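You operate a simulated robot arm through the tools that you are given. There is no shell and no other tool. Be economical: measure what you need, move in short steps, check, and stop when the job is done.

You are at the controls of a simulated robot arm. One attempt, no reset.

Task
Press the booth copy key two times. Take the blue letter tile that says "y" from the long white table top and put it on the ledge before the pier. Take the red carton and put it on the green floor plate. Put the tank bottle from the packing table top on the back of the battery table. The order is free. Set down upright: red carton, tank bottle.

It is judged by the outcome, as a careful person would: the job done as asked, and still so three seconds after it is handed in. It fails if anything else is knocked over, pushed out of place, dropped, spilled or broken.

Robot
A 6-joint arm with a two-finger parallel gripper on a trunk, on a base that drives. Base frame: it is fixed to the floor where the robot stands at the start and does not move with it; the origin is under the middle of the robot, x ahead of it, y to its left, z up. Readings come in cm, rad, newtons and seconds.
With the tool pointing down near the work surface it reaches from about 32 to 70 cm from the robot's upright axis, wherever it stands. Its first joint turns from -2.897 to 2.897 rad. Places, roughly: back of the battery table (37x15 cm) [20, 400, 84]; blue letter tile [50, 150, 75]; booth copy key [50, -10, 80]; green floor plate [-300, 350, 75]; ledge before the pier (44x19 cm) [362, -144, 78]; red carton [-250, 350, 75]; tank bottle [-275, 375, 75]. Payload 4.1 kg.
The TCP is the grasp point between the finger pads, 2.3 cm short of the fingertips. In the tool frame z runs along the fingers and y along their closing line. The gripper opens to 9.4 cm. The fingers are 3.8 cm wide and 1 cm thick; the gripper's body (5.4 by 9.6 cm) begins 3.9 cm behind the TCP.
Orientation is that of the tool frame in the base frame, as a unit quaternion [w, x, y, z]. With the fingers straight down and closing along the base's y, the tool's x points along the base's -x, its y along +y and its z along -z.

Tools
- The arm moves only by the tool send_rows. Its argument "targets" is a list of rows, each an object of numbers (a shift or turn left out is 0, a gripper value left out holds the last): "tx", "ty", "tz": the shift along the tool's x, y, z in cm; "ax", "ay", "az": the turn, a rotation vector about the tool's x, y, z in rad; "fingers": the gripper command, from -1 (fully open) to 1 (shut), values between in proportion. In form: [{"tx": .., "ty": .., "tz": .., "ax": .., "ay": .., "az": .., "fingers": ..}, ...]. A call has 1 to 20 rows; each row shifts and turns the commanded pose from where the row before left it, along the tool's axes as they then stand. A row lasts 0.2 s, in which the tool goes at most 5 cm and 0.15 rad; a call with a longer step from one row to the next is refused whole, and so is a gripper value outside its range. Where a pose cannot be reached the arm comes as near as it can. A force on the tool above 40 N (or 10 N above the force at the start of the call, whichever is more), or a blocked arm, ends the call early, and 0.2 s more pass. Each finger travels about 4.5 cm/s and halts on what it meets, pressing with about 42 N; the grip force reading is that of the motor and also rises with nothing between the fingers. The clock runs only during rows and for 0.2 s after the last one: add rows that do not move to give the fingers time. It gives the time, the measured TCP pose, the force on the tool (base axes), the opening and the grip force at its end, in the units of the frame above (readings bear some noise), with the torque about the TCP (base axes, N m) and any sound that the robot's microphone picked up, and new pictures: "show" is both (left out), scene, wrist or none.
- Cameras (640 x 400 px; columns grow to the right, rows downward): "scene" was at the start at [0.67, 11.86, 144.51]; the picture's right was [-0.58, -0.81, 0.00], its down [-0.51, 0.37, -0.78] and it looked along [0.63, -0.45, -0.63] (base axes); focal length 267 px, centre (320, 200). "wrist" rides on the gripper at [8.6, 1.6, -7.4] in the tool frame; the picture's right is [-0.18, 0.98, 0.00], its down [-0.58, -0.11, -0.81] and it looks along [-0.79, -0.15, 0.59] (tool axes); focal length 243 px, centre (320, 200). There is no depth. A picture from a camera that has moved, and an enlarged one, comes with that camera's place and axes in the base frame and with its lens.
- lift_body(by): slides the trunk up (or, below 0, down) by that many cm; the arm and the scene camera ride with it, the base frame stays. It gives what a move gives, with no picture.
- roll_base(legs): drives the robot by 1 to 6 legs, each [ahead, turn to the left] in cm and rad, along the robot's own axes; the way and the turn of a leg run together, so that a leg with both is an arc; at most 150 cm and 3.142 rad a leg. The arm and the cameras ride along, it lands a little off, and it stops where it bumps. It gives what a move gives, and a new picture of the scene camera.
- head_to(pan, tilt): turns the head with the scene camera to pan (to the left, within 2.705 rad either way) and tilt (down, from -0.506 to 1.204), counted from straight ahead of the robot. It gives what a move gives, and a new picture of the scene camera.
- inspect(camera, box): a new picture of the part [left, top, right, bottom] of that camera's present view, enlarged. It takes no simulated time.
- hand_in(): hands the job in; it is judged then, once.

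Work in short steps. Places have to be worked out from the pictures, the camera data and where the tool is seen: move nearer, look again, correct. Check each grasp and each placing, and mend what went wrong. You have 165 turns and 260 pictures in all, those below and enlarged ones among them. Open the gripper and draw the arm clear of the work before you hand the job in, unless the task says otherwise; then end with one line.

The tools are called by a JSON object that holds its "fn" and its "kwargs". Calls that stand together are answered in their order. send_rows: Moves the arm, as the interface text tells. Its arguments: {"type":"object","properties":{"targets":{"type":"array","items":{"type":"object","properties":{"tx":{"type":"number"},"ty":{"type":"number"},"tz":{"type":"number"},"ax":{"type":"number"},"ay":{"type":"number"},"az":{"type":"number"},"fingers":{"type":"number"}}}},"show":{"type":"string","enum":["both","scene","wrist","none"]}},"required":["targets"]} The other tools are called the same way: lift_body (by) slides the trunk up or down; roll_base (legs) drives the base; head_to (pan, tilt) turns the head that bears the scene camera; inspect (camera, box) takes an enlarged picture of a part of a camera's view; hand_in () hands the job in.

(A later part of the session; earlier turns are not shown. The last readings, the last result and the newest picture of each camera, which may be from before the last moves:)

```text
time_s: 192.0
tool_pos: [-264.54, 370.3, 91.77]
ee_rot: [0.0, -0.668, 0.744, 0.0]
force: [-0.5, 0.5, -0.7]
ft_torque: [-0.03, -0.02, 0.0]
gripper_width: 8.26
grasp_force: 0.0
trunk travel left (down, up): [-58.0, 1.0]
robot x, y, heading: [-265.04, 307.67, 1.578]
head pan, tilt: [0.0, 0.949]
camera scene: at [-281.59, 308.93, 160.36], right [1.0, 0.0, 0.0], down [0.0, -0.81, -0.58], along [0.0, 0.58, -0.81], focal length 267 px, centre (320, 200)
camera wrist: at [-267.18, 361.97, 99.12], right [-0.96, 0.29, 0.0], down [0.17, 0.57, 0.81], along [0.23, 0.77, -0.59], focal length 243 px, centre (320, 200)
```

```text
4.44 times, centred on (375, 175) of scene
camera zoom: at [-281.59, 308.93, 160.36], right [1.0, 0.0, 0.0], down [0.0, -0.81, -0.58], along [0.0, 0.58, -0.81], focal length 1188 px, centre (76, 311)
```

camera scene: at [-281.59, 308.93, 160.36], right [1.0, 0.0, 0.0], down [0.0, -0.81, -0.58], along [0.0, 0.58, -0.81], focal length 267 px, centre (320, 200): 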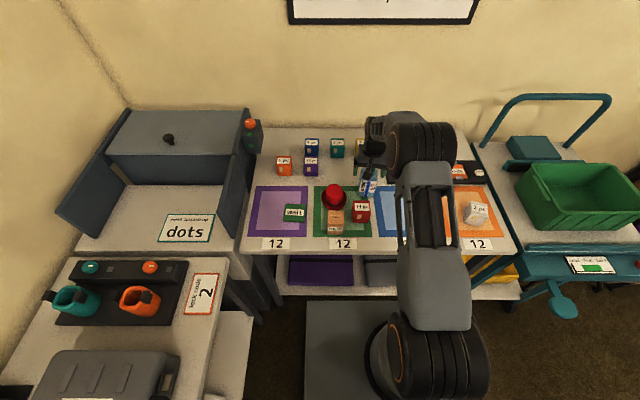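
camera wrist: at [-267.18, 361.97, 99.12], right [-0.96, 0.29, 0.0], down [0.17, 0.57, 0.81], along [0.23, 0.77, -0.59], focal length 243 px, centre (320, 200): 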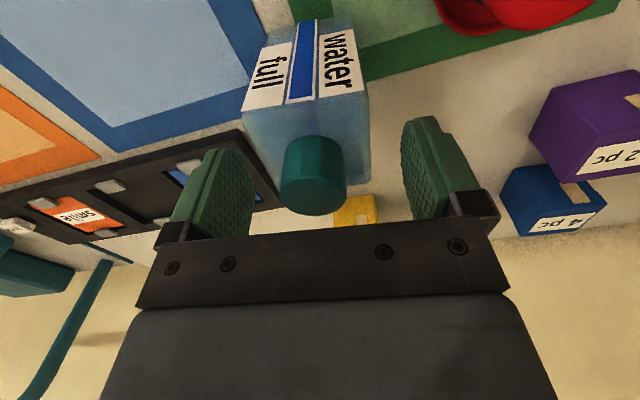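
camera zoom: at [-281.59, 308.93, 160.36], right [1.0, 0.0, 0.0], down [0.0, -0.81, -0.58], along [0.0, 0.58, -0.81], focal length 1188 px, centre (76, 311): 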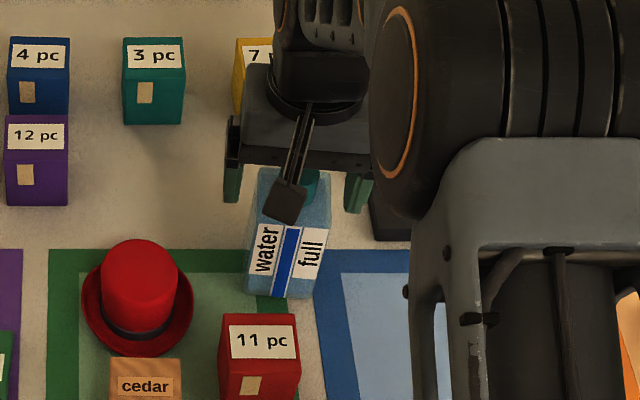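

Centred. I go down 2 cm gently, watching for cap-to-palm contact.

{"fn": "send_rows", "kwargs": {"targets": [{"tz": 1}, {"tz": 0.5}, {"tz": 0.3}, {"tz": 0.3}], "show": "wrist"}}

```text
time_s: 193.0
tool_pos: [-264.29, 370.37, 89.69]
ee_rot: [0.0, -0.668, 0.744, 0.0]
force: [0.6, -0.2, -0.7]
ft_torque: [0.0, 0.02, 0.0]
gripper_width: 8.25
grasp_force: 0.1
trunk travel left (down, up): [-58.0, 1.0]
robot x, y, heading: [-264.71, 307.28, 1.57]
head pan, tilt: [0.0, 0.949]
camera wrist: at [-267.06, 361.94, 97.08], right [-0.96, 0.29, 0.0], down [0.17, 0.57, 0.81], along [0.23, 0.77, -0.59], focal length 243 px, centre (320, 200)
```

wrist: 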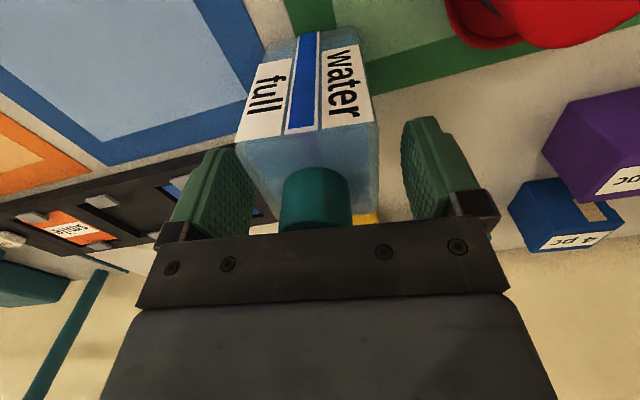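

{"fn": "send_rows", "kwargs": {"targets": [{"tz": 0.2}, {"tz": 0.2}, {"fingers": 1}, {}, {}, {}, {}], "show": "wrist"}}

```text
time_s: 194.6
tool_pos: [-264.47, 370.33, 89.21]
ee_rot: [0.0, -0.668, 0.744, 0.0]
force: [0.2, 0.7, 1.0]
ft_torque: [0.05, 0.08, -0.03]
gripper_width: 5.77
grasp_force: 41.7
trunk travel left (down, up): [-58.0, 1.0]
robot x, y, heading: [-264.77, 307.14, 1.576]
head pan, tilt: [0.0, 0.949]
camera wrist: at [-267.08, 361.92, 96.69], right [-0.96, 0.29, 0.0], down [0.17, 0.57, 0.81], along [0.23, 0.77, -0.59], focal length 243 px, centre (320, 200)
```

wrist: 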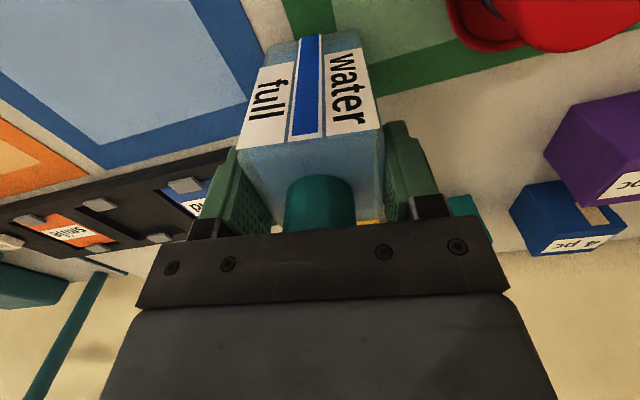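

Body gripped at 5.77 cm. I lift a bit and check the hold.

{"fn": "send_rows", "kwargs": {"targets": [{"tz": -1}, {"tz": -2}, {"tz": -2}, {}]}}

```text
time_s: 195.6
tool_pos: [-264.41, 370.28, 94.21]
ee_rot: [0.0, -0.668, 0.744, 0.0]
force: [0.6, 0.4, -2.4]
ft_torque: [0.0, 0.0, 0.03]
gripper_width: 5.76
grasp_force: 42.2
trunk travel left (down, up): [-58.0, 1.0]
robot x, y, heading: [-264.71, 307.49, 1.567]
head pan, tilt: [0.0, 0.949]
camera scene: at [-281.6, 308.95, 160.36], right [1.0, 0.0, 0.0], down [0.0, -0.81, -0.58], along [0.0, 0.58, -0.81], focal length 267 px, centre (320, 200)
camera wrist: at [-267.07, 361.91, 101.59], right [-0.96, 0.29, 0.0], down [0.17, 0.57, 0.81], along [0.23, 0.77, -0.59], focal length 243 px, centre (320, 200)
```

scene: 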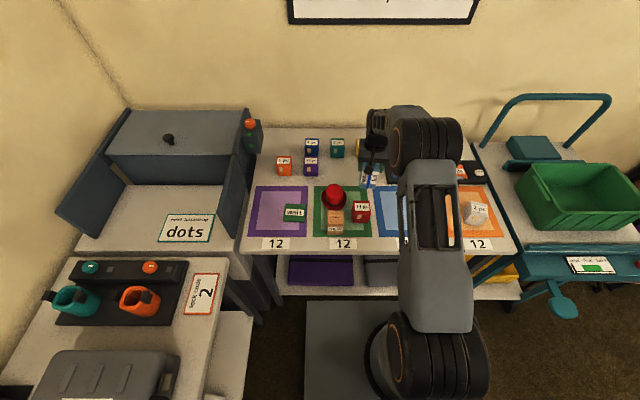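
wrist: 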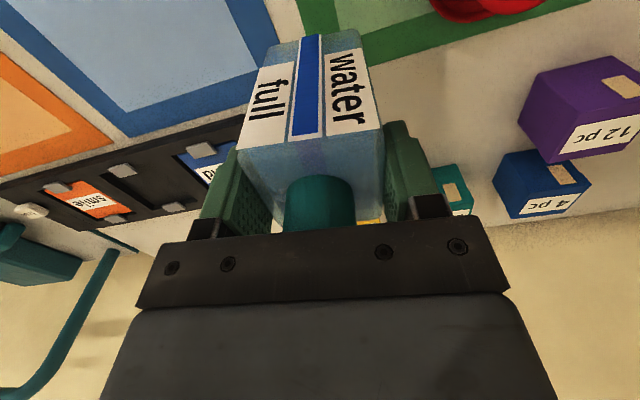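

The bottle is held. I raise it, draw it back, and reverse away from the packing table.

{"fn": "send_rows", "kwargs": {"targets": [{"tz": -4}, {"tz": -4}, {"tz": -4}, {"tz": -4}, {"tz": -4}, {"tz": -4}, {"tx": 4}, {"tx": 4}, {"tx": 4}, {"tx": 4}, {"tx": 4}, {"tx": 4}, {"az": -0.11}], "show": "wrist"}}

{"fn": "roll_base", "kwargs": {"legs": [[-45, 0]]}}

```text
time_s: 198.4
tool_pos: [-267.17, 346.42, 118.43]
ee_rot: [0.0, 0.708, -0.707, 0.0]
force: [-0.5, 0.2, -3.4]
ft_torque: [0.01, 0.0, -0.01]
gripper_width: 5.77
grasp_force: 42.2
trunk travel left (down, up): [-58.0, 1.0]
robot x, y, heading: [-264.3, 307.39, 1.573]
head pan, tilt: [0.0, 0.949]
camera wrist: at [-268.83, 337.78, 125.8], right [-0.98, 0.18, 0.0], down [0.11, 0.58, 0.81], along [0.15, 0.79, -0.59], focal length 243 px, centre (320, 200)
```

wrist: 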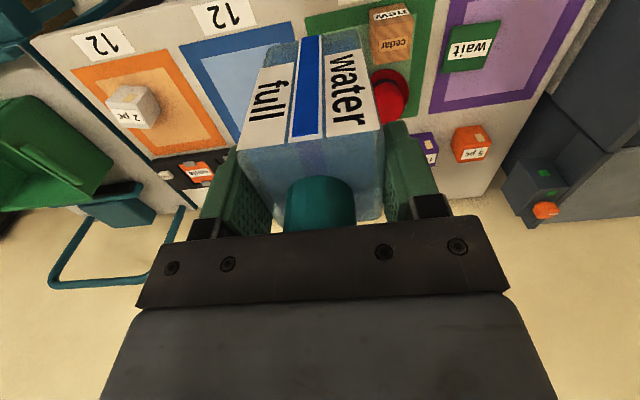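

```text
time_s: 201.1
tool_pos: [-266.93, 300.66, 118.56]
ee_rot: [0.0, -0.706, 0.708, -0.001]
force: [0.1, 0.6, -2.1]
ft_torque: [-0.01, -0.02, -0.01]
gripper_width: 5.75
grasp_force: 41.9
trunk travel left (down, up): [-58.0, 1.0]
robot x, y, heading: [-264.8, 262.15, 1.568]
head pan, tilt: [0.0, 0.949]
camera scene: at [-281.59, 263.33, 160.36], right [1.0, 0.0, 0.0], down [0.0, -0.81, -0.58], along [0.0, 0.58, -0.81], focal length 267 px, centre (320, 200)
```

scene: 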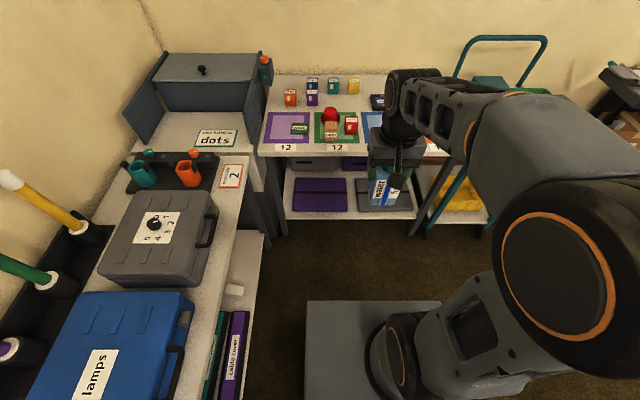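

I turn right and drive toward the battery table along y≈262→300.

{"fn": "roll_base", "kwargs": {"legs": [[0, -1.415], [140, 0], [110, 0], [0, 1.0]]}}

{"fn": "head_to", "kwargs": {"pan": 0.0, "tilt": 0.6}}

```text
time_s: 219.3
tool_pos: [-5.12, 338.27, 118.45]
ee_rot: [0.001, -0.546, 0.838, 0.0]
force: [-0.6, -0.1, -2.6]
ft_torque: [0.0, 0.0, 0.04]
gripper_width: 5.79
grasp_force: 42.0
trunk travel left (down, up): [-58.0, 1.0]
robot x, y, heading: [-18.62, 301.45, 1.16]
head pan, tilt: [0.0, 0.949]
camera scene: at [-33.64, 309.72, 160.36], right [0.92, -0.4, 0.0], down [-0.33, -0.74, -0.58], along [0.23, 0.53, -0.81], focal length 267 px, centre (320, 200)
```

scene: 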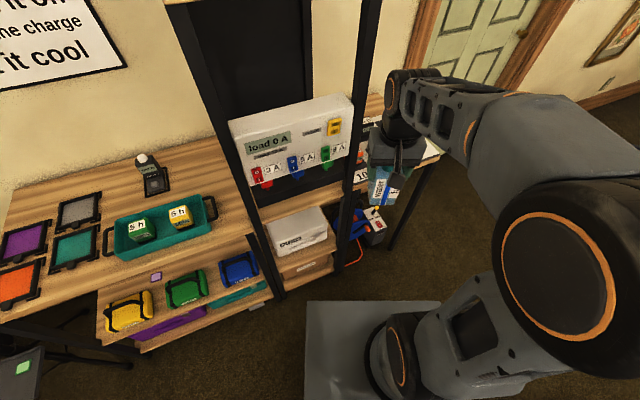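

```text
time_s: 220.1
tool_pos: [-5.15, 338.33, 118.42]
ee_rot: [0.0, -0.547, 0.837, 0.0]
force: [0.5, -0.3, -2.5]
ft_torque: [-0.02, -0.02, 0.0]
gripper_width: 5.77
grasp_force: 41.5
trunk travel left (down, up): [-58.0, 1.0]
robot x, y, heading: [-19.06, 301.21, 1.161]
head pan, tilt: [0.0, 0.6]
camera scene: at [-32.99, 311.15, 163.19], right [0.92, -0.4, 0.0], down [-0.23, -0.52, -0.82], along [0.33, 0.76, -0.57], focal length 267 px, centre (320, 200)
```

scene: 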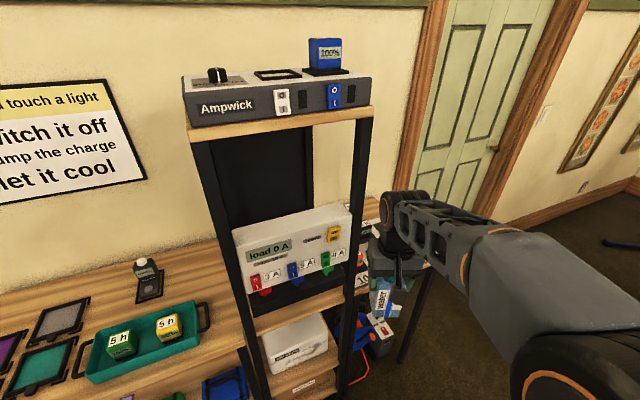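

The tool hides the battery table. I drive 42 cm to the right and face +y.

{"fn": "roll_base", "kwargs": {"legs": [[0, -1.16], [44, 0], [0, 1.571]]}}

{"fn": "head_to", "kwargs": {"pan": 0.1, "tilt": 0.7}}

```text
time_s: 229.6
tool_pos: [24.84, 339.56, 118.42]
ee_rot: [0.0, -0.696, 0.718, 0.0]
force: [0.8, 0.9, -1.5]
ft_torque: [-0.01, 0.01, -0.01]
gripper_width: 5.78
grasp_force: 42.5
trunk travel left (down, up): [-58.0, 1.0]
robot x, y, heading: [26.08, 300.78, 1.545]
head pan, tilt: [0.0, 0.6]
camera scene: at [9.1, 304.15, 163.2], right [1.0, -0.03, 0.0], down [-0.02, -0.56, -0.83], along [0.03, 0.82, -0.56], focal length 267 px, centre (320, 200)
```

scene: 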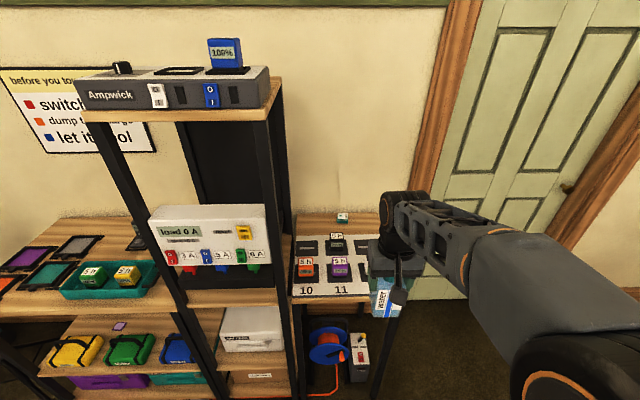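

```text
time_s: 230.2
tool_pos: [24.76, 339.54, 118.47]
ee_rot: [0.0, -0.696, 0.718, 0.0]
force: [0.6, 0.0, -2.2]
ft_torque: [0.0, 0.01, 0.02]
gripper_width: 5.79
grasp_force: 42.2
trunk travel left (down, up): [-58.0, 1.0]
robot x, y, heading: [26.14, 300.17, 1.537]
head pan, tilt: [0.099, 0.7]
camera scene: at [8.26, 303.79, 162.34], right [1.0, 0.07, 0.0], down [0.04, -0.64, -0.77], along [-0.05, 0.76, -0.64], focal length 267 px, centre (320, 200)
```

scene: 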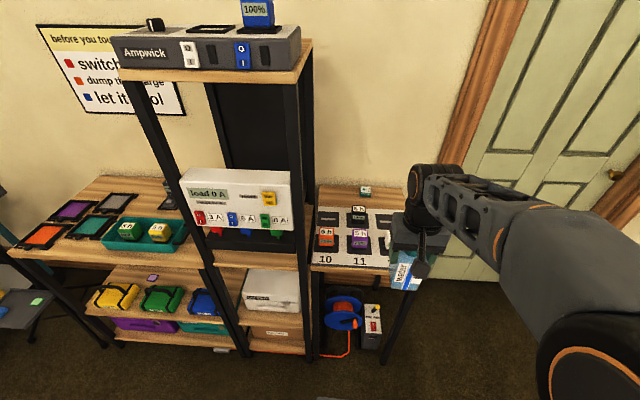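

The free back strip of the battery table is about y 392–408, x 1–38, with a small battery at (23, 403). I want to set the bottle at about (32, 400). I look down to judge the base's clearance to the table leg.

{"fn": "head_to", "kwargs": {"pan": 0.3, "tilt": 1.2}}

{"fn": "head_to", "kwargs": {"pan": -0.6, "tilt": 0.8}}

```text
time_s: 231.2
tool_pos: [24.87, 339.59, 118.43]
ee_rot: [0.0, -0.695, 0.719, 0.001]
force: [-0.2, -0.3, -2.5]
ft_torque: [0.04, -0.03, -0.02]
gripper_width: 5.78
grasp_force: 42.1
trunk travel left (down, up): [-58.0, 1.0]
robot x, y, heading: [26.06, 300.53, 1.541]
head pan, tilt: [0.3, 1.201]
camera scene: at [7.36, 300.71, 158.75], right [0.96, 0.27, 0.0], down [0.25, -0.9, -0.36], along [-0.1, 0.35, -0.93], focal length 267 px, centre (320, 200)
```

scene: 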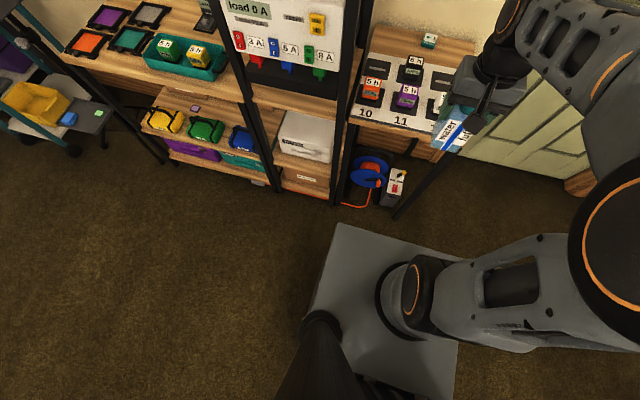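

```text
time_s: 232.4
tool_pos: [24.78, 339.62, 118.44]
ee_rot: [0.0, -0.695, 0.719, 0.0]
force: [0.2, -0.4, -2.6]
ft_torque: [0.02, -0.02, -0.01]
gripper_width: 5.76
grasp_force: 42.2
trunk travel left (down, up): [-58.0, 1.0]
robot x, y, heading: [25.79, 300.93, 1.54]
head pan, tilt: [-0.6, 0.799]
camera scene: at [13.6, 301.83, 161.51], right [0.81, -0.59, 0.0], down [-0.42, -0.58, -0.7], along [0.41, 0.56, -0.72], focal length 267 px, centre (320, 200)
```

scene: 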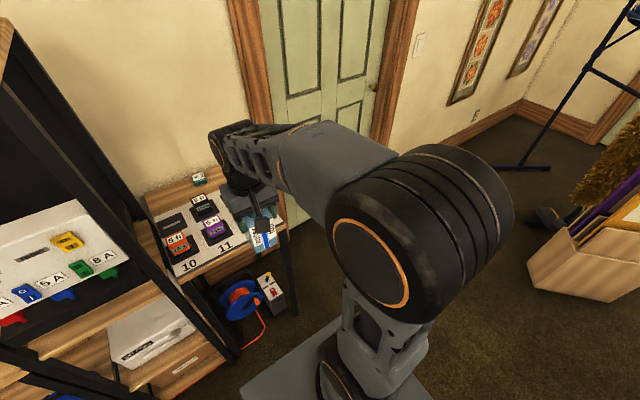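

Leg of the battery table is at about (38, 363), floor to its right is free. I go to (66, 344), facing +y, right of the table.

{"fn": "roll_base", "kwargs": {"legs": [[0, -1.54], [40, 0], [0, 1.571], [43, 0]]}}

{"fn": "head_to", "kwargs": {"pan": 0.5, "tilt": 0.9}}

```text
time_s: 244.8
tool_pos: [62.38, 381.88, 118.39]
ee_rot: [0.0, 0.712, -0.702, 0.001]
force: [0.1, 0.0, -2.2]
ft_torque: [-0.03, 0.03, 0.0]
gripper_width: 5.79
grasp_force: 42.2
trunk travel left (down, up): [-58.0, 1.0]
robot x, y, heading: [65.23, 342.99, 1.585]
head pan, tilt: [-0.6, 0.799]
camera scene: at [52.94, 343.67, 161.51], right [0.83, -0.55, 0.0], down [-0.4, -0.6, -0.7], along [0.39, 0.58, -0.72], focal length 267 px, centre (320, 200)
```

scene: 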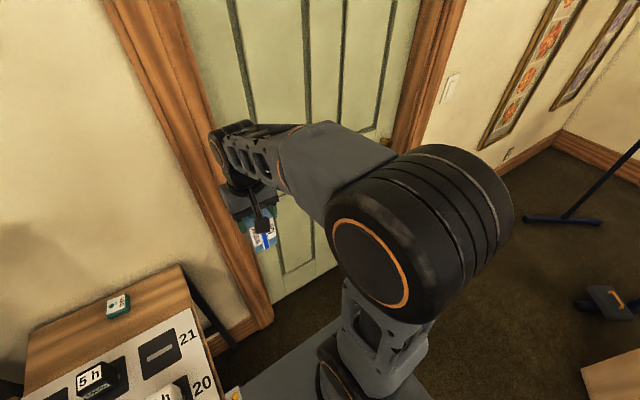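

```text
time_s: 246.1
tool_pos: [62.32, 381.72, 118.34]
ee_rot: [0.0, 0.712, -0.702, 0.0]
force: [-0.4, 0.0, -2.5]
ft_torque: [0.0, 0.01, -0.01]
gripper_width: 5.77
grasp_force: 42.3
trunk travel left (down, up): [-58.0, 1.0]
robot x, y, heading: [65.15, 343.18, 1.586]
head pan, tilt: [0.499, 0.901]
camera scene: at [44.78, 343.47, 160.72], right [0.87, 0.49, 0.0], down [0.38, -0.68, -0.62], along [-0.3, 0.54, -0.78], focal length 267 px, centre (320, 200)
```

scene: 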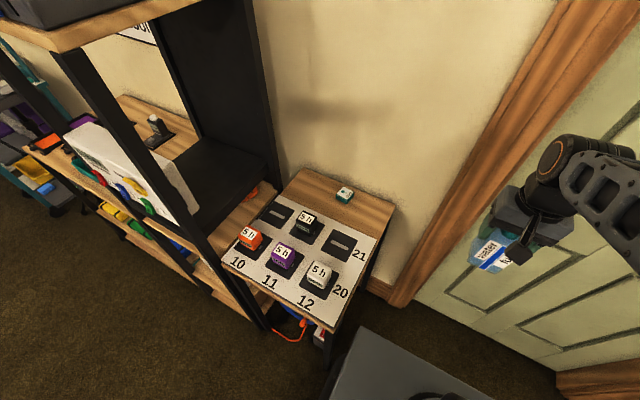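

Clear view now: table x 2–40, y 360–408; free strip y 392–408; small battery at (22, 402). I move the bottle above (32.5, 400).

{"fn": "send_rows", "kwargs": {"targets": [{"ty": 3, "tx": -1.8}, {"ty": 3, "tx": -1.8}, {"ty": 3, "tx": -1.8}, {"ty": 3, "tx": -1.8}, {"ty": 3, "tx": -1.8}, {"ty": 3, "tx": -1.8}, {"ty": 3, "tx": -1.8}, {"ty": 3, "tx": -1.8}, {"ty": 3, "tx": -1.8}, {"ty": 3, "tx": -1.8}, {}]}}

```text
time_s: 248.5
tool_pos: [31.94, 399.54, 118.37]
ee_rot: [0.001, 0.712, -0.703, 0.001]
force: [-0.6, 0.4, -2.8]
ft_torque: [-0.05, 0.01, 0.03]
gripper_width: 5.77
grasp_force: 41.8
trunk travel left (down, up): [-58.0, 1.0]
robot x, y, heading: [65.68, 342.95, 1.582]
head pan, tilt: [0.499, 0.901]
camera scene: at [44.77, 343.45, 160.72], right [0.87, 0.49, 0.0], down [0.39, -0.68, -0.62], along [-0.31, 0.54, -0.78], focal length 267 px, centre (320, 200)
camera wrist: at [30.46, 390.82, 125.8], right [-0.99, 0.17, 0.0], down [0.1, 0.58, 0.81], along [0.14, 0.79, -0.59], focal length 243 px, centre (320, 200)
```

scene: 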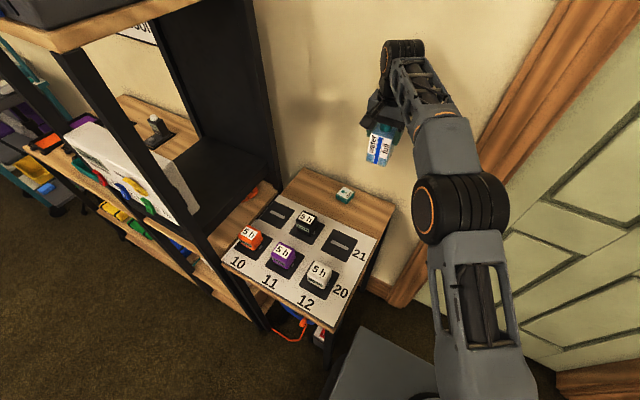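
wrist: 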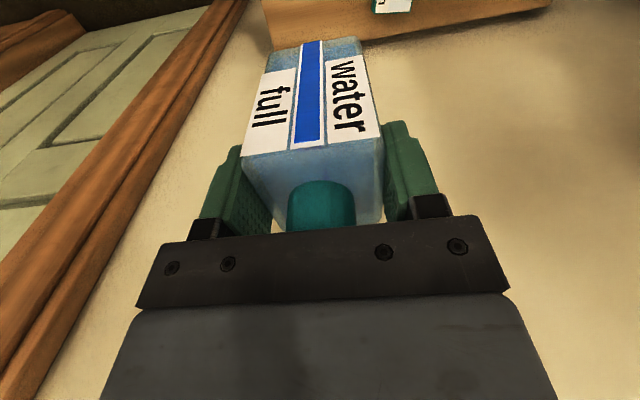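

Above the target. I lower to z≈98 and check.

{"fn": "send_rows", "kwargs": {"targets": [{"tz": 4}, {"tz": 4}, {"tz": 4}, {"tz": 4}, {"tz": 3}, {"tz": 1}, {}]}}

```text
time_s: 250.1
tool_pos: [32.07, 399.56, 98.34]
ee_rot: [-0.001, 0.712, -0.702, -0.001]
force: [-1.0, 0.1, -2.1]
ft_torque: [0.0, -0.01, -0.02]
gripper_width: 5.8
grasp_force: 41.8
trunk travel left (down, up): [-58.0, 1.0]
robot x, y, heading: [65.24, 342.64, 1.585]
head pan, tilt: [0.499, 0.901]
camera scene: at [44.75, 343.47, 160.72], right [0.87, 0.49, 0.0], down [0.39, -0.68, -0.62], along [-0.31, 0.54, -0.78], focal length 267 px, centre (320, 200)
camera wrist: at [30.44, 390.87, 105.7], right [-0.99, 0.17, 0.0], down [0.1, 0.58, 0.81], along [0.14, 0.79, -0.59], focal length 243 px, centre (320, 200)
```

scene: 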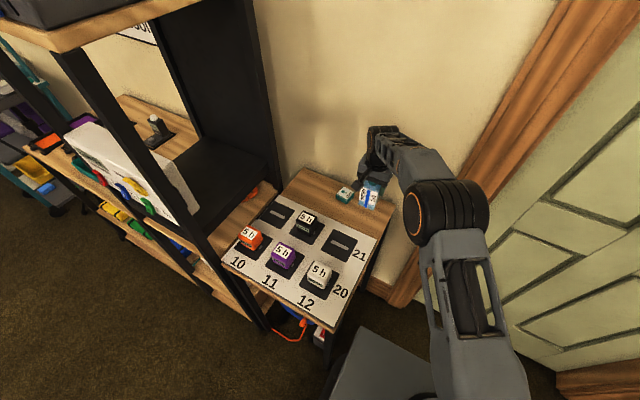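
wrist: 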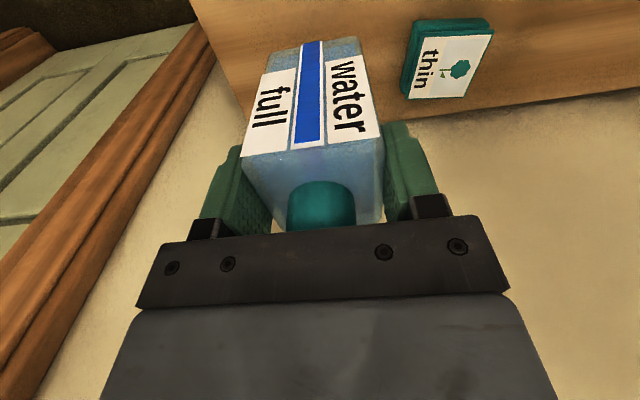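

Good spacing. I lower the last centimetres gently.

{"fn": "send_rows", "kwargs": {"targets": [{"tz": 1.5}, {"tz": 1}, {"tz": 0.5}, {"tz": 0.3}, {"tz": 0.2}], "show": "none"}}

{"fn": "send_rows", "kwargs": {"targets": [{"tz": 0.2}, {"tz": 0.15}, {"tz": 0.15}], "show": "scene"}}

```text
time_s: 251.3
tool_pos: [32.03, 399.54, 94.92]
ee_rot: [0.0, 0.712, -0.702, 0.0]
force: [0.1, -0.4, -1.6]
ft_torque: [0.0, -0.02, 0.03]
gripper_width: 5.8
grasp_force: 42.2
trunk travel left (down, up): [-58.0, 1.0]
robot x, y, heading: [65.66, 343.16, 1.584]
head pan, tilt: [0.499, 0.901]
```

```text
time_s: 252.1
tool_pos: [32.03, 399.47, 94.34]
ee_rot: [0.0, 0.712, -0.702, 0.0]
force: [-0.4, -0.2, -2.7]
ft_torque: [0.02, 0.02, 0.0]
gripper_width: 5.78
grasp_force: 41.7
trunk travel left (down, up): [-58.0, 1.0]
robot x, y, heading: [65.19, 342.7, 1.582]
head pan, tilt: [0.499, 0.901]
camera scene: at [44.75, 343.48, 160.72], right [0.87, 0.49, 0.0], down [0.39, -0.68, -0.62], along [-0.31, 0.54, -0.78], focal length 267 px, centre (320, 200)
```

scene: 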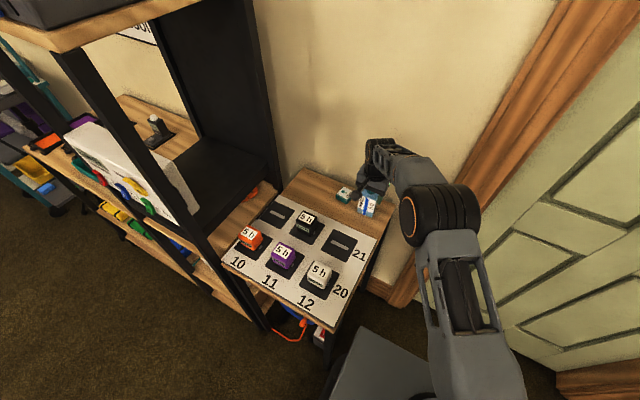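

{"fn": "send_rows", "kwargs": {"targets": [{"tz": 0.15}, {"tz": 0.15}, {"tz": 0.15}], "show": "none"}}

```text
time_s: 252.9
tool_pos: [32.02, 399.31, 94.03]
ee_rot: [0.0, 0.711, -0.703, -0.002]
force: [2.1, -0.8, 4.3]
ft_torque: [0.18, -0.34, -0.06]
gripper_width: 5.76
grasp_force: 42.0
trunk travel left (down, up): [-58.0, 1.0]
robot x, y, heading: [65.82, 343.35, 1.587]
head pan, tilt: [0.499, 0.901]
```

Contact is made. I ease the fingers open and then rise straight up.

{"fn": "send_rows", "kwargs": {"targets": [{"fingers": -0.3}, {"fingers": -0.6}, {}, {}, {"tz": -1}, {"tz": -2}, {"tz": -4}, {"tz": -4}, {"tz": -4}, {"tz": -4}, {"tz": -4}, {}]}}

{"fn": "inspect", "kwargs": {"camera": "scene", "box": [290, 140, 430, 260]}}

```text
time_s: 255.5
tool_pos: [32.06, 399.18, 117.14]
ee_rot: [0.0, 0.712, -0.702, 0.0]
force: [0.3, -0.4, -0.2]
ft_torque: [0.0, 0.03, 0.01]
gripper_width: 7.52
grasp_force: 0.0
trunk travel left (down, up): [-58.0, 1.0]
robot x, y, heading: [65.3, 343.0, 1.586]
head pan, tilt: [0.499, 0.901]
camera scene: at [44.76, 343.45, 160.72], right [0.87, 0.49, 0.0], down [0.39, -0.68, -0.62], along [-0.31, 0.54, -0.78], focal length 267 px, centre (320, 200)
camera wrist: at [30.47, 390.56, 124.47], right [-0.99, 0.17, 0.0], down [0.1, 0.58, 0.81], along [0.14, 0.79, -0.59], focal length 243 px, centre (320, 200)
```

scene: 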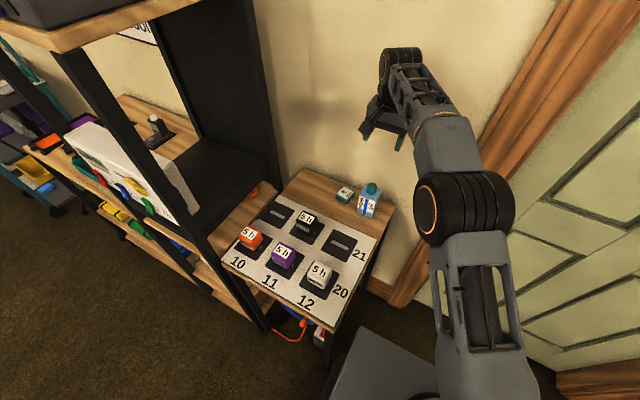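
wrist: 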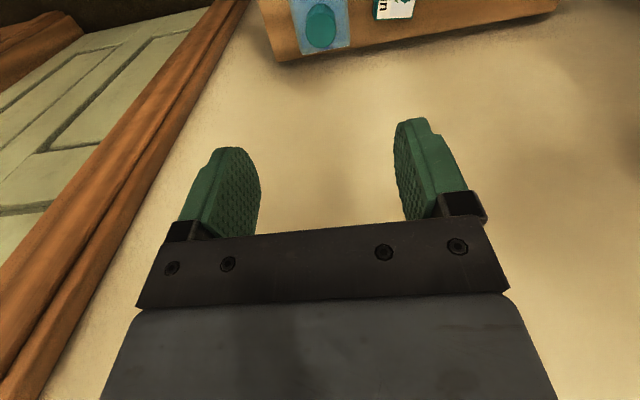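

```text
3.33 times, centred on (360, 200) of scene
camera zoom: at [44.76, 343.45, 160.72], right [0.87, 0.49, 0.0], down [0.39, -0.68, -0.62], along [-0.31, 0.54, -0.78], focal length 891 px, centre (187, 200)
```

zoom: 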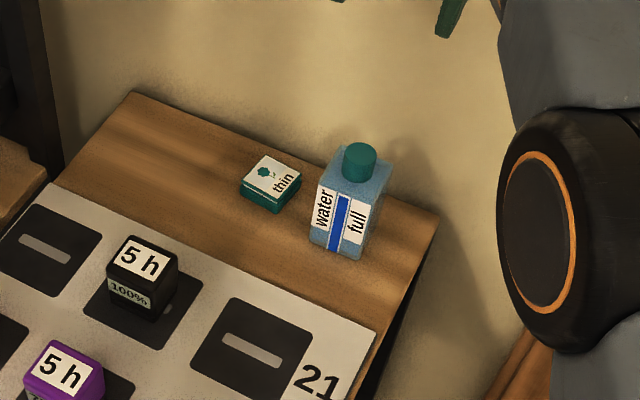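

The bottle stands upright on the back strip. But reconsidering: the given rough places all match rounding to 25 cm (carton, bottle), and the "green floor plate" at [-300, 350] fits the small green "wait" plate at about (-290, 361), not the green printed mat (-274). I must go back and look closer; first I retract and return.

{"fn": "send_rows", "kwargs": {"targets": [{"ty": -3, "tx": 1.8}, {"ty": -3, "tx": 1.8}, {"ty": -3, "tx": 1.8}, {"ty": -3, "tx": 1.8}, {"ty": -3, "tx": 1.8}, {"ty": -3, "tx": 1.8}, {"ty": -3, "tx": 1.8}, {"ty": -3, "tx": 1.8}, {"ty": -3, "tx": 1.8}, {"ty": -3, "tx": 1.8}], "show": "none"}}

{"fn": "roll_base", "kwargs": {"legs": [[-43, 0], [0, 1.67], [120, 0], [120, 0], [86, 0], [0, -1.685]]}}

{"fn": "head_to", "kwargs": {"pan": 0.2, "tilt": 0.7}}

```text
time_s: 257.7
tool_pos: [62.49, 381.87, 117.0]
ee_rot: [0.0, 0.712, -0.702, 0.0]
force: [0.2, -0.3, 0.0]
ft_torque: [-0.03, 0.01, 0.03]
gripper_width: 7.56
grasp_force: 0.2
trunk travel left (down, up): [-58.0, 1.0]
robot x, y, heading: [65.47, 342.92, 1.587]
head pan, tilt: [0.499, 0.901]
```

```text
time_s: 284.0
tool_pos: [-261.96, 312.11, 117.01]
ee_rot: [0.0, -0.688, 0.725, 0.0]
force: [-0.2, -0.4, -0.2]
ft_torque: [0.02, 0.01, 0.0]
gripper_width: 7.53
grasp_force: 0.0
trunk travel left (down, up): [-58.0, 1.0]
robot x, y, heading: [-261.86, 272.84, 1.516]
head pan, tilt: [0.499, 0.901]
camera scene: at [-282.09, 274.82, 160.72], right [0.9, 0.43, 0.0], down [0.34, -0.71, -0.62], along [-0.27, 0.56, -0.78], focal length 267 px, centre (320, 200)
```

scene: 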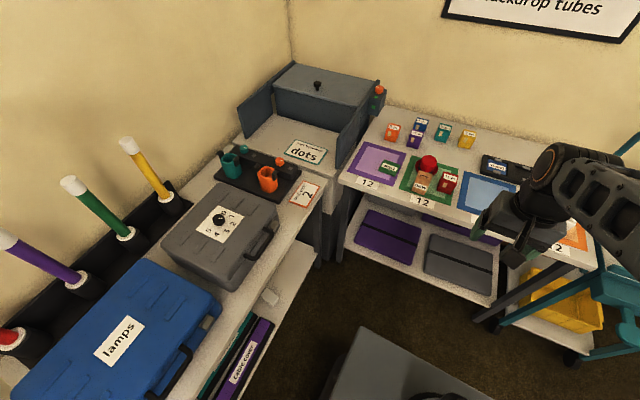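

```text
time_s: 284.8
tool_pos: [-262.06, 312.13, 116.91]
ee_rot: [0.0, -0.688, 0.725, 0.0]
force: [-0.2, -0.5, 0.8]
ft_torque: [0.02, 0.01, 0.01]
gripper_width: 7.52
grasp_force: 0.1
trunk travel left (down, up): [-58.0, 1.0]
robot x, y, heading: [-261.44, 272.87, 1.519]
head pan, tilt: [0.201, 0.7]
camera scene: at [-280.1, 276.41, 162.33], right [0.99, 0.15, 0.0], down [0.1, -0.64, -0.76], along [-0.11, 0.76, -0.64], focal length 267 px, centre (320, 200)
```

scene: 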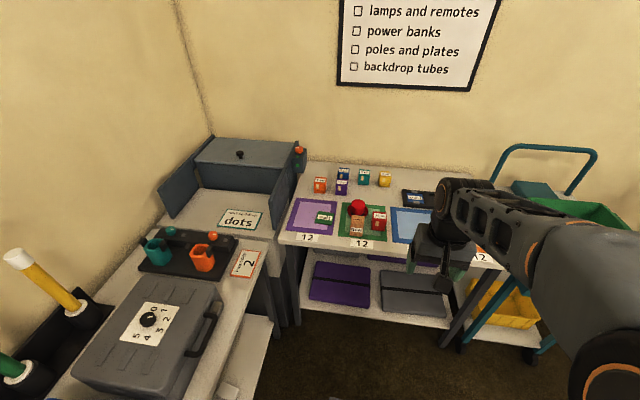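

I drive forward to the working spot and look closely at the plates.

{"fn": "roll_base", "kwargs": {"legs": [[0, 0.055], [36, 0]]}}

{"fn": "head_to", "kwargs": {"pan": 0.0, "tilt": 0.95}}

{"fn": "inspect", "kwargs": {"camera": "scene", "box": [240, 130, 400, 255]}}

{"fn": "inspect", "kwargs": {"camera": "scene", "box": [370, 130, 500, 255]}}

```text
time_s: 287.6
tool_pos: [-264.33, 348.2, 116.9]
ee_rot: [0.0, 0.708, -0.706, 0.0]
force: [0.7, 0.0, 0.2]
ft_torque: [-0.01, 0.02, -0.02]
gripper_width: 7.51
grasp_force: 0.1
trunk travel left (down, up): [-58.0, 1.0]
robot x, y, heading: [-261.63, 309.12, 1.578]
head pan, tilt: [0.201, 0.7]
camera scene: at [-280.38, 311.64, 162.34], right [0.98, 0.2, 0.0], down [0.13, -0.63, -0.76], along [-0.16, 0.75, -0.64], focal length 267 px, centre (320, 200)
```

scene: 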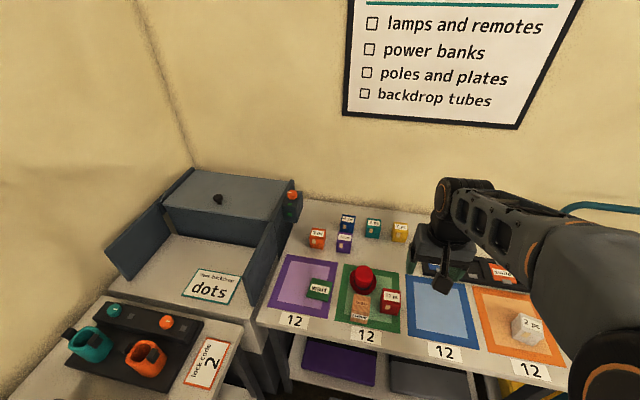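

```text
time_s: 288.4
tool_pos: [-264.32, 348.13, 116.89]
ee_rot: [0.0, 0.709, -0.705, 0.0]
force: [-0.4, -0.2, 0.1]
ft_torque: [0.01, 0.0, 0.01]
gripper_width: 7.54
grasp_force: 0.1
trunk travel left (down, up): [-58.0, 1.0]
robot x, y, heading: [-261.56, 309.32, 1.571]
head pan, tilt: [0.0, 0.949]
camera scene: at [-278.69, 310.54, 160.37], right [1.0, 0.0, 0.0], down [0.0, -0.81, -0.58], along [0.0, 0.58, -0.81], focal length 267 px, centre (320, 200)
```

scene: 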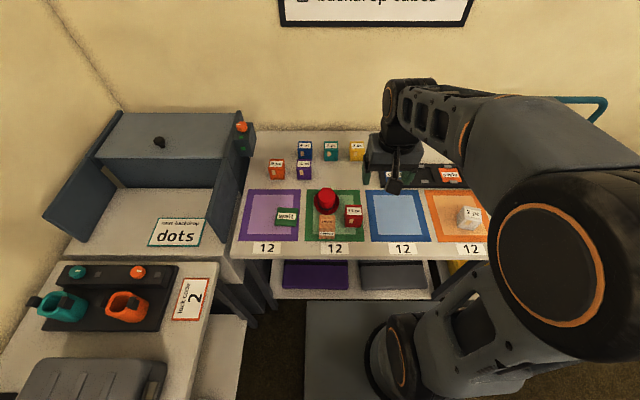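

```text
3.20 times, centred on (320, 192) of scene
camera zoom: at [-278.69, 310.54, 160.37], right [1.0, 0.0, 0.0], down [0.0, -0.81, -0.58], along [0.0, 0.58, -0.81], focal length 856 px, centre (320, 224)
```

zoom: 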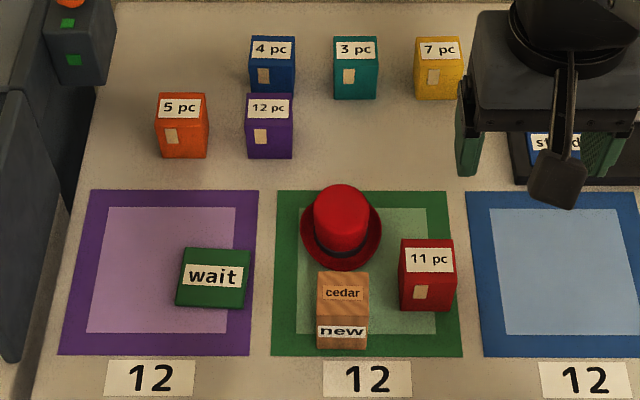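

```text
3.20 times, centred on (435, 192) of scene
camera zoom: at [-278.69, 310.54, 160.37], right [1.0, 0.0, 0.0], down [0.0, -0.81, -0.58], along [0.0, 0.58, -0.81], focal length 856 px, centre (-48, 224)
```

zoom: 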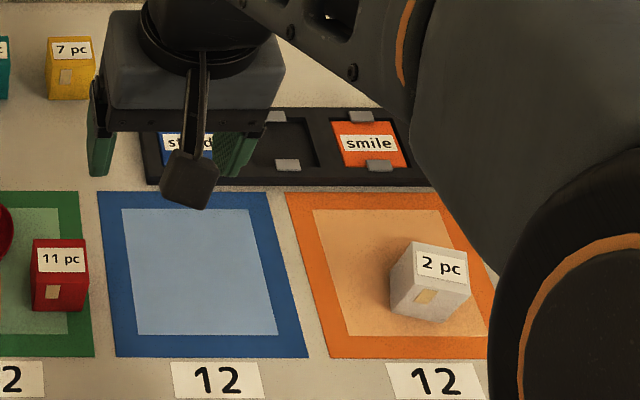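

The "stand" and "smile" plates sit in a rack with an empty slot, so the loose green "wait" plate is indeed the floor plate. I'll pick the carton again (closing along x, camera toward the robot) and put it on that plate.

{"fn": "send_rows", "kwargs": {"targets": [{"tx": -3.7, "ty": 1, "fingers": -0.65}, {"tx": -3.7, "ty": 1}, {"tx": -3.7, "ty": 0.8}, {"tz": 4}, {"tz": 4}, {"tz": 4}, {"tz": 3}, {}]}}

{"fn": "inspect", "kwargs": {"camera": "wrist", "box": [230, 0, 470, 150]}}

```text
time_s: 290.1
tool_pos: [-267.13, 359.41, 101.95]
ee_rot: [0.0, 0.709, -0.706, 0.001]
force: [0.5, 0.3, -0.3]
ft_torque: [0.01, 0.0, 0.0]
gripper_width: 7.76
grasp_force: 0.1
trunk travel left (down, up): [-58.0, 1.0]
robot x, y, heading: [-261.8, 308.92, 1.579]
head pan, tilt: [0.0, 0.949]
camera scene: at [-278.69, 310.54, 160.36], right [1.0, 0.0, 0.0], down [0.0, -0.81, -0.58], along [0.0, 0.58, -0.81], focal length 267 px, centre (320, 200)
camera wrist: at [-268.84, 350.68, 109.4], right [-0.98, 0.18, 0.0], down [0.11, 0.58, 0.81], along [0.15, 0.79, -0.59], focal length 243 px, centre (320, 200)
```

scene: 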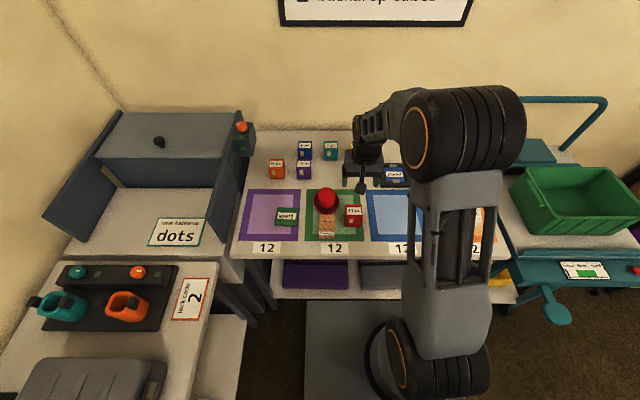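
wrist: 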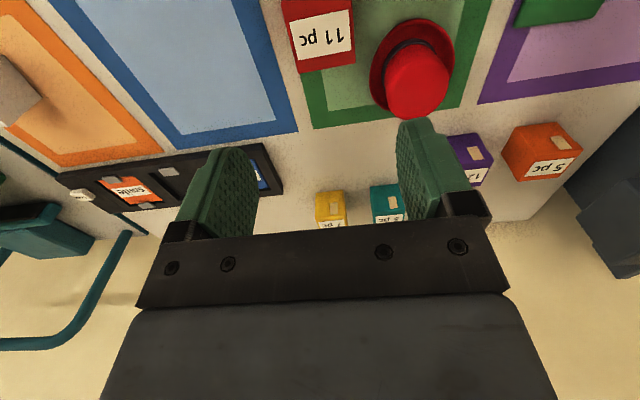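

```text
2.67 times, centred on (350, 75) of wrist
camera zoom: at [-268.84, 350.68, 109.4], right [-0.98, 0.18, 0.0], down [0.11, 0.58, 0.81], along [0.15, 0.79, -0.59], focal length 647 px, centre (240, 533)
```

zoom: 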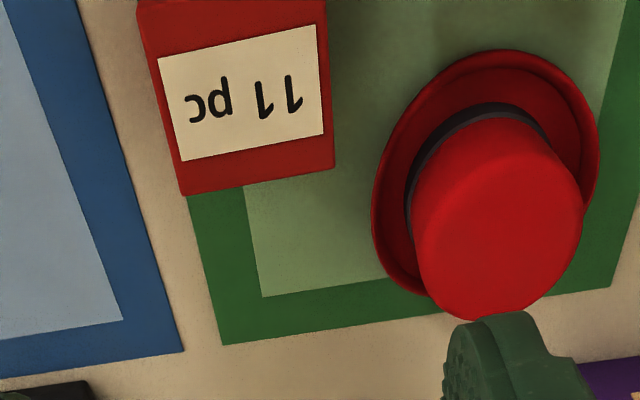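

Carton centre is (-267.5, 358.7), square to the axes; the left finger will clear the hat. I go down around it.

{"fn": "send_rows", "kwargs": {"targets": [{"tx": 0.6, "ty": 0.4, "tz": 3}, {"tz": 4}, {"tz": 4}, {"tz": 2}, {}]}}

```text
time_s: 291.4
tool_pos: [-267.48, 358.59, 89.06]
ee_rot: [0.0, 0.709, -0.705, 0.0]
force: [0.0, 0.7, -0.5]
ft_torque: [0.0, 0.02, 0.02]
gripper_width: 7.77
grasp_force: 0.0
trunk travel left (down, up): [-58.0, 1.0]
robot x, y, heading: [-261.59, 309.26, 1.575]
head pan, tilt: [0.0, 0.949]
camera scene: at [-278.69, 310.53, 160.36], right [1.0, 0.0, 0.0], down [0.0, -0.81, -0.58], along [0.0, 0.58, -0.81], focal length 267 px, centre (320, 200)
camera wrist: at [-269.27, 349.9, 96.36], right [-0.98, 0.18, 0.0], down [0.11, 0.58, 0.81], along [0.15, 0.79, -0.59], focal length 243 px, centre (320, 200)
```

scene: 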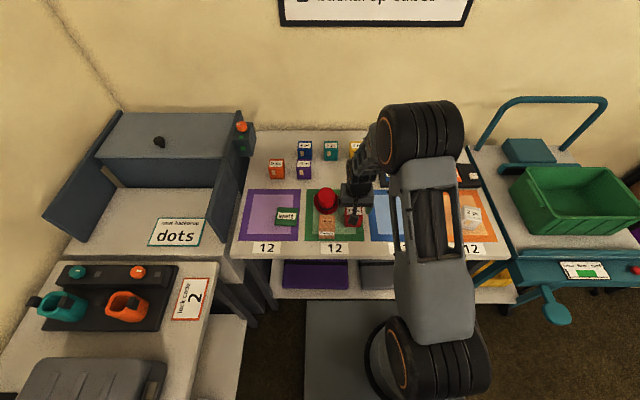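
wrist: 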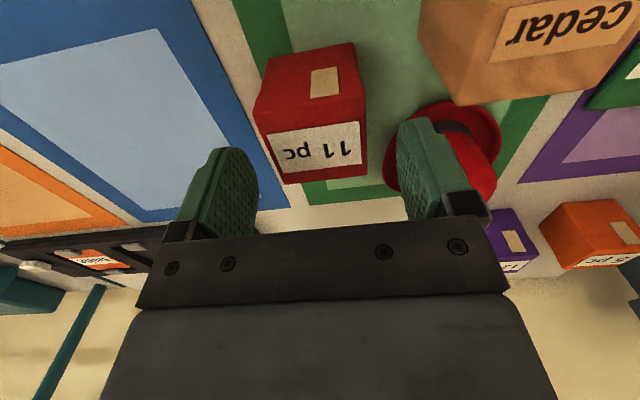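

{"fn": "send_rows", "kwargs": {"targets": [{"fingers": -0.5}, {}, {"tz": 2}, {"tz": 1.5}, {"tz": 1.3}], "show": "wrist"}}

```text
time_s: 292.6
tool_pos: [-267.45, 358.72, 84.08]
ee_rot: [0.0, 0.709, -0.706, -0.001]
force: [-0.6, 0.1, 0.0]
ft_torque: [-0.01, -0.01, 0.0]
gripper_width: 7.06
grasp_force: 0.0
trunk travel left (down, up): [-58.0, 1.0]
robot x, y, heading: [-261.77, 308.99, 1.576]
head pan, tilt: [0.0, 0.949]
camera wrist: at [-269.2, 350.0, 91.56], right [-0.98, 0.18, 0.0], down [0.11, 0.58, 0.81], along [0.15, 0.79, -0.59], focal length 243 px, centre (320, 200)
```

wrist: 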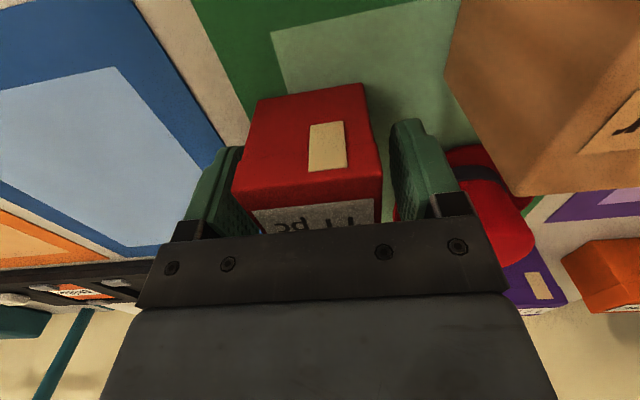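

Fingers flank the carton freely. I close and lift high enough to clear the hat.

{"fn": "send_rows", "kwargs": {"targets": [{"fingers": 1}, {}, {}, {}, {"tz": -1}, {"tz": -3}, {"tz": -4}, {"tz": -4}, {"tz": -4}, {"tz": -3}, {}]}}

{"fn": "inspect", "kwargs": {"camera": "scene", "box": [240, 150, 370, 270]}}

```text
time_s: 294.9
tool_pos: [-267.25, 358.55, 103.27]
ee_rot: [0.0, 0.708, -0.706, 0.0]
force: [0.8, -0.6, -0.8]
ft_torque: [-0.02, 0.0, -0.01]
gripper_width: 5.37
grasp_force: 42.0
trunk travel left (down, up): [-58.0, 1.0]
robot x, y, heading: [-261.1, 309.18, 1.577]
head pan, tilt: [0.0, 0.949]
camera scene: at [-278.69, 310.55, 160.36], right [1.0, 0.0, 0.0], down [0.0, -0.81, -0.58], along [0.0, 0.58, -0.81], focal length 267 px, centre (320, 200)
camera wrist: at [-269.05, 349.94, 110.64], right [-0.98, 0.18, 0.0], down [0.11, 0.58, 0.81], along [0.15, 0.79, -0.59], focal length 243 px, centre (320, 200)
```

scene: 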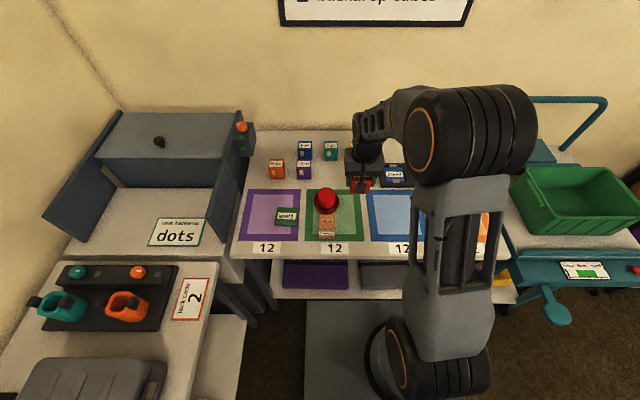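
wrist: 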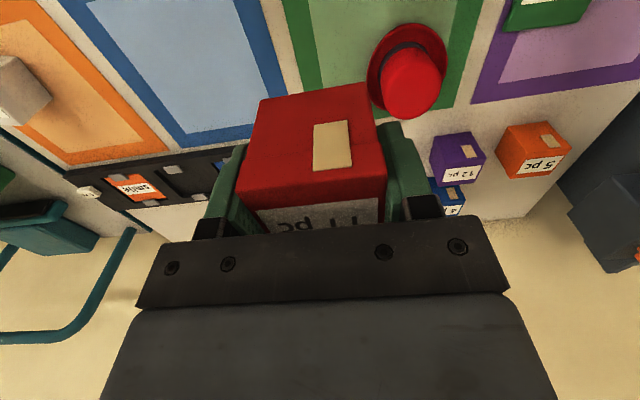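

```text
3.33 times, centred on (305, 210) of scene
camera zoom: at [-278.69, 310.55, 160.36], right [1.0, 0.0, 0.0], down [0.0, -0.81, -0.58], along [0.0, 0.58, -0.81], focal length 891 px, centre (370, 167)
```

zoom: 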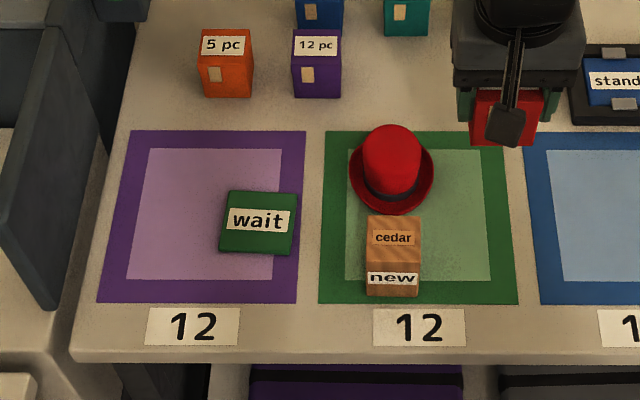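

The carton is held. The plate is ~7.4 cm square centred at (-290.5, 361.2). I carry the carton over it at height.

{"fn": "send_rows", "kwargs": {"targets": [{"ty": 3, "tx": -0.4}, {"ty": 3, "tx": -0.4}, {"ty": 3, "tx": -0.4}, {"ty": 3, "tx": -0.4}, {"ty": 3, "tx": -0.4}, {"ty": 3, "tx": -0.4}, {"ty": 3, "tx": -0.2}, {"ty": 2.3}, {"tz": 3}, {}]}}

{"fn": "inspect", "kwargs": {"camera": "scene", "box": [240, 150, 370, 270]}}

```text
time_s: 297.1
tool_pos: [-290.73, 361.05, 100.23]
ee_rot: [-0.001, 0.708, -0.706, 0.0]
force: [-0.1, 0.0, -1.5]
ft_torque: [0.01, 0.0, -0.03]
gripper_width: 5.36
grasp_force: 42.4
trunk travel left (down, up): [-58.0, 1.0]
robot x, y, heading: [-261.87, 309.02, 1.576]
head pan, tilt: [0.0, 0.949]
camera scene: at [-278.7, 310.56, 160.36], right [1.0, 0.0, 0.0], down [0.0, -0.81, -0.58], along [0.0, 0.58, -0.81], focal length 267 px, centre (320, 200)
camera wrist: at [-292.37, 352.5, 107.52], right [-0.98, 0.18, 0.0], down [0.11, 0.58, 0.81], along [0.15, 0.79, -0.59], focal length 243 px, centre (320, 200)
```

scene: 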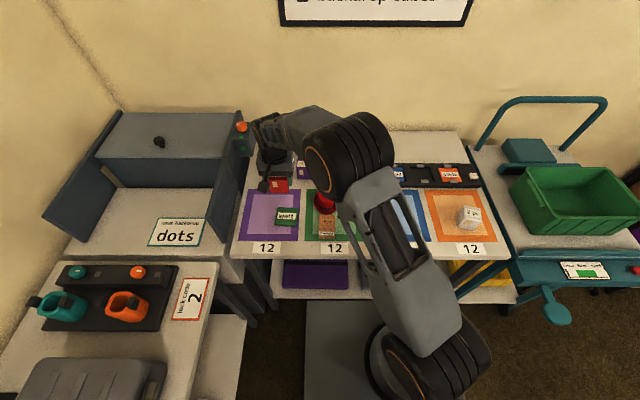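
wrist: 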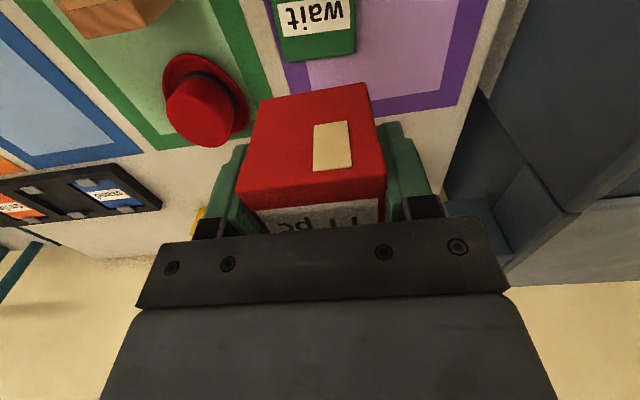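

```text
3.33 times, centred on (305, 210) of scene
camera zoom: at [-278.7, 310.56, 160.36], right [1.0, 0.0, 0.0], down [0.0, -0.81, -0.58], along [0.0, 0.58, -0.81], focal length 891 px, centre (370, 167)
```

zoom: 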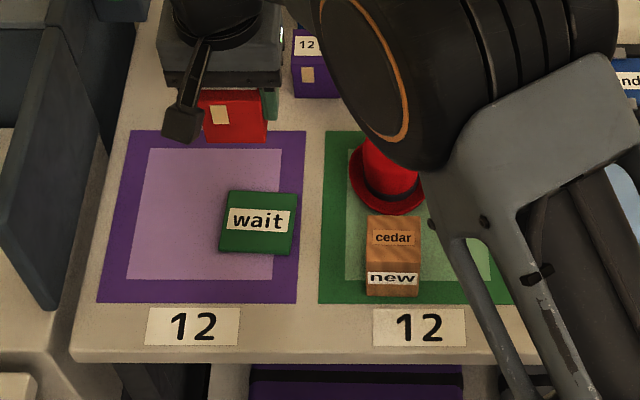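

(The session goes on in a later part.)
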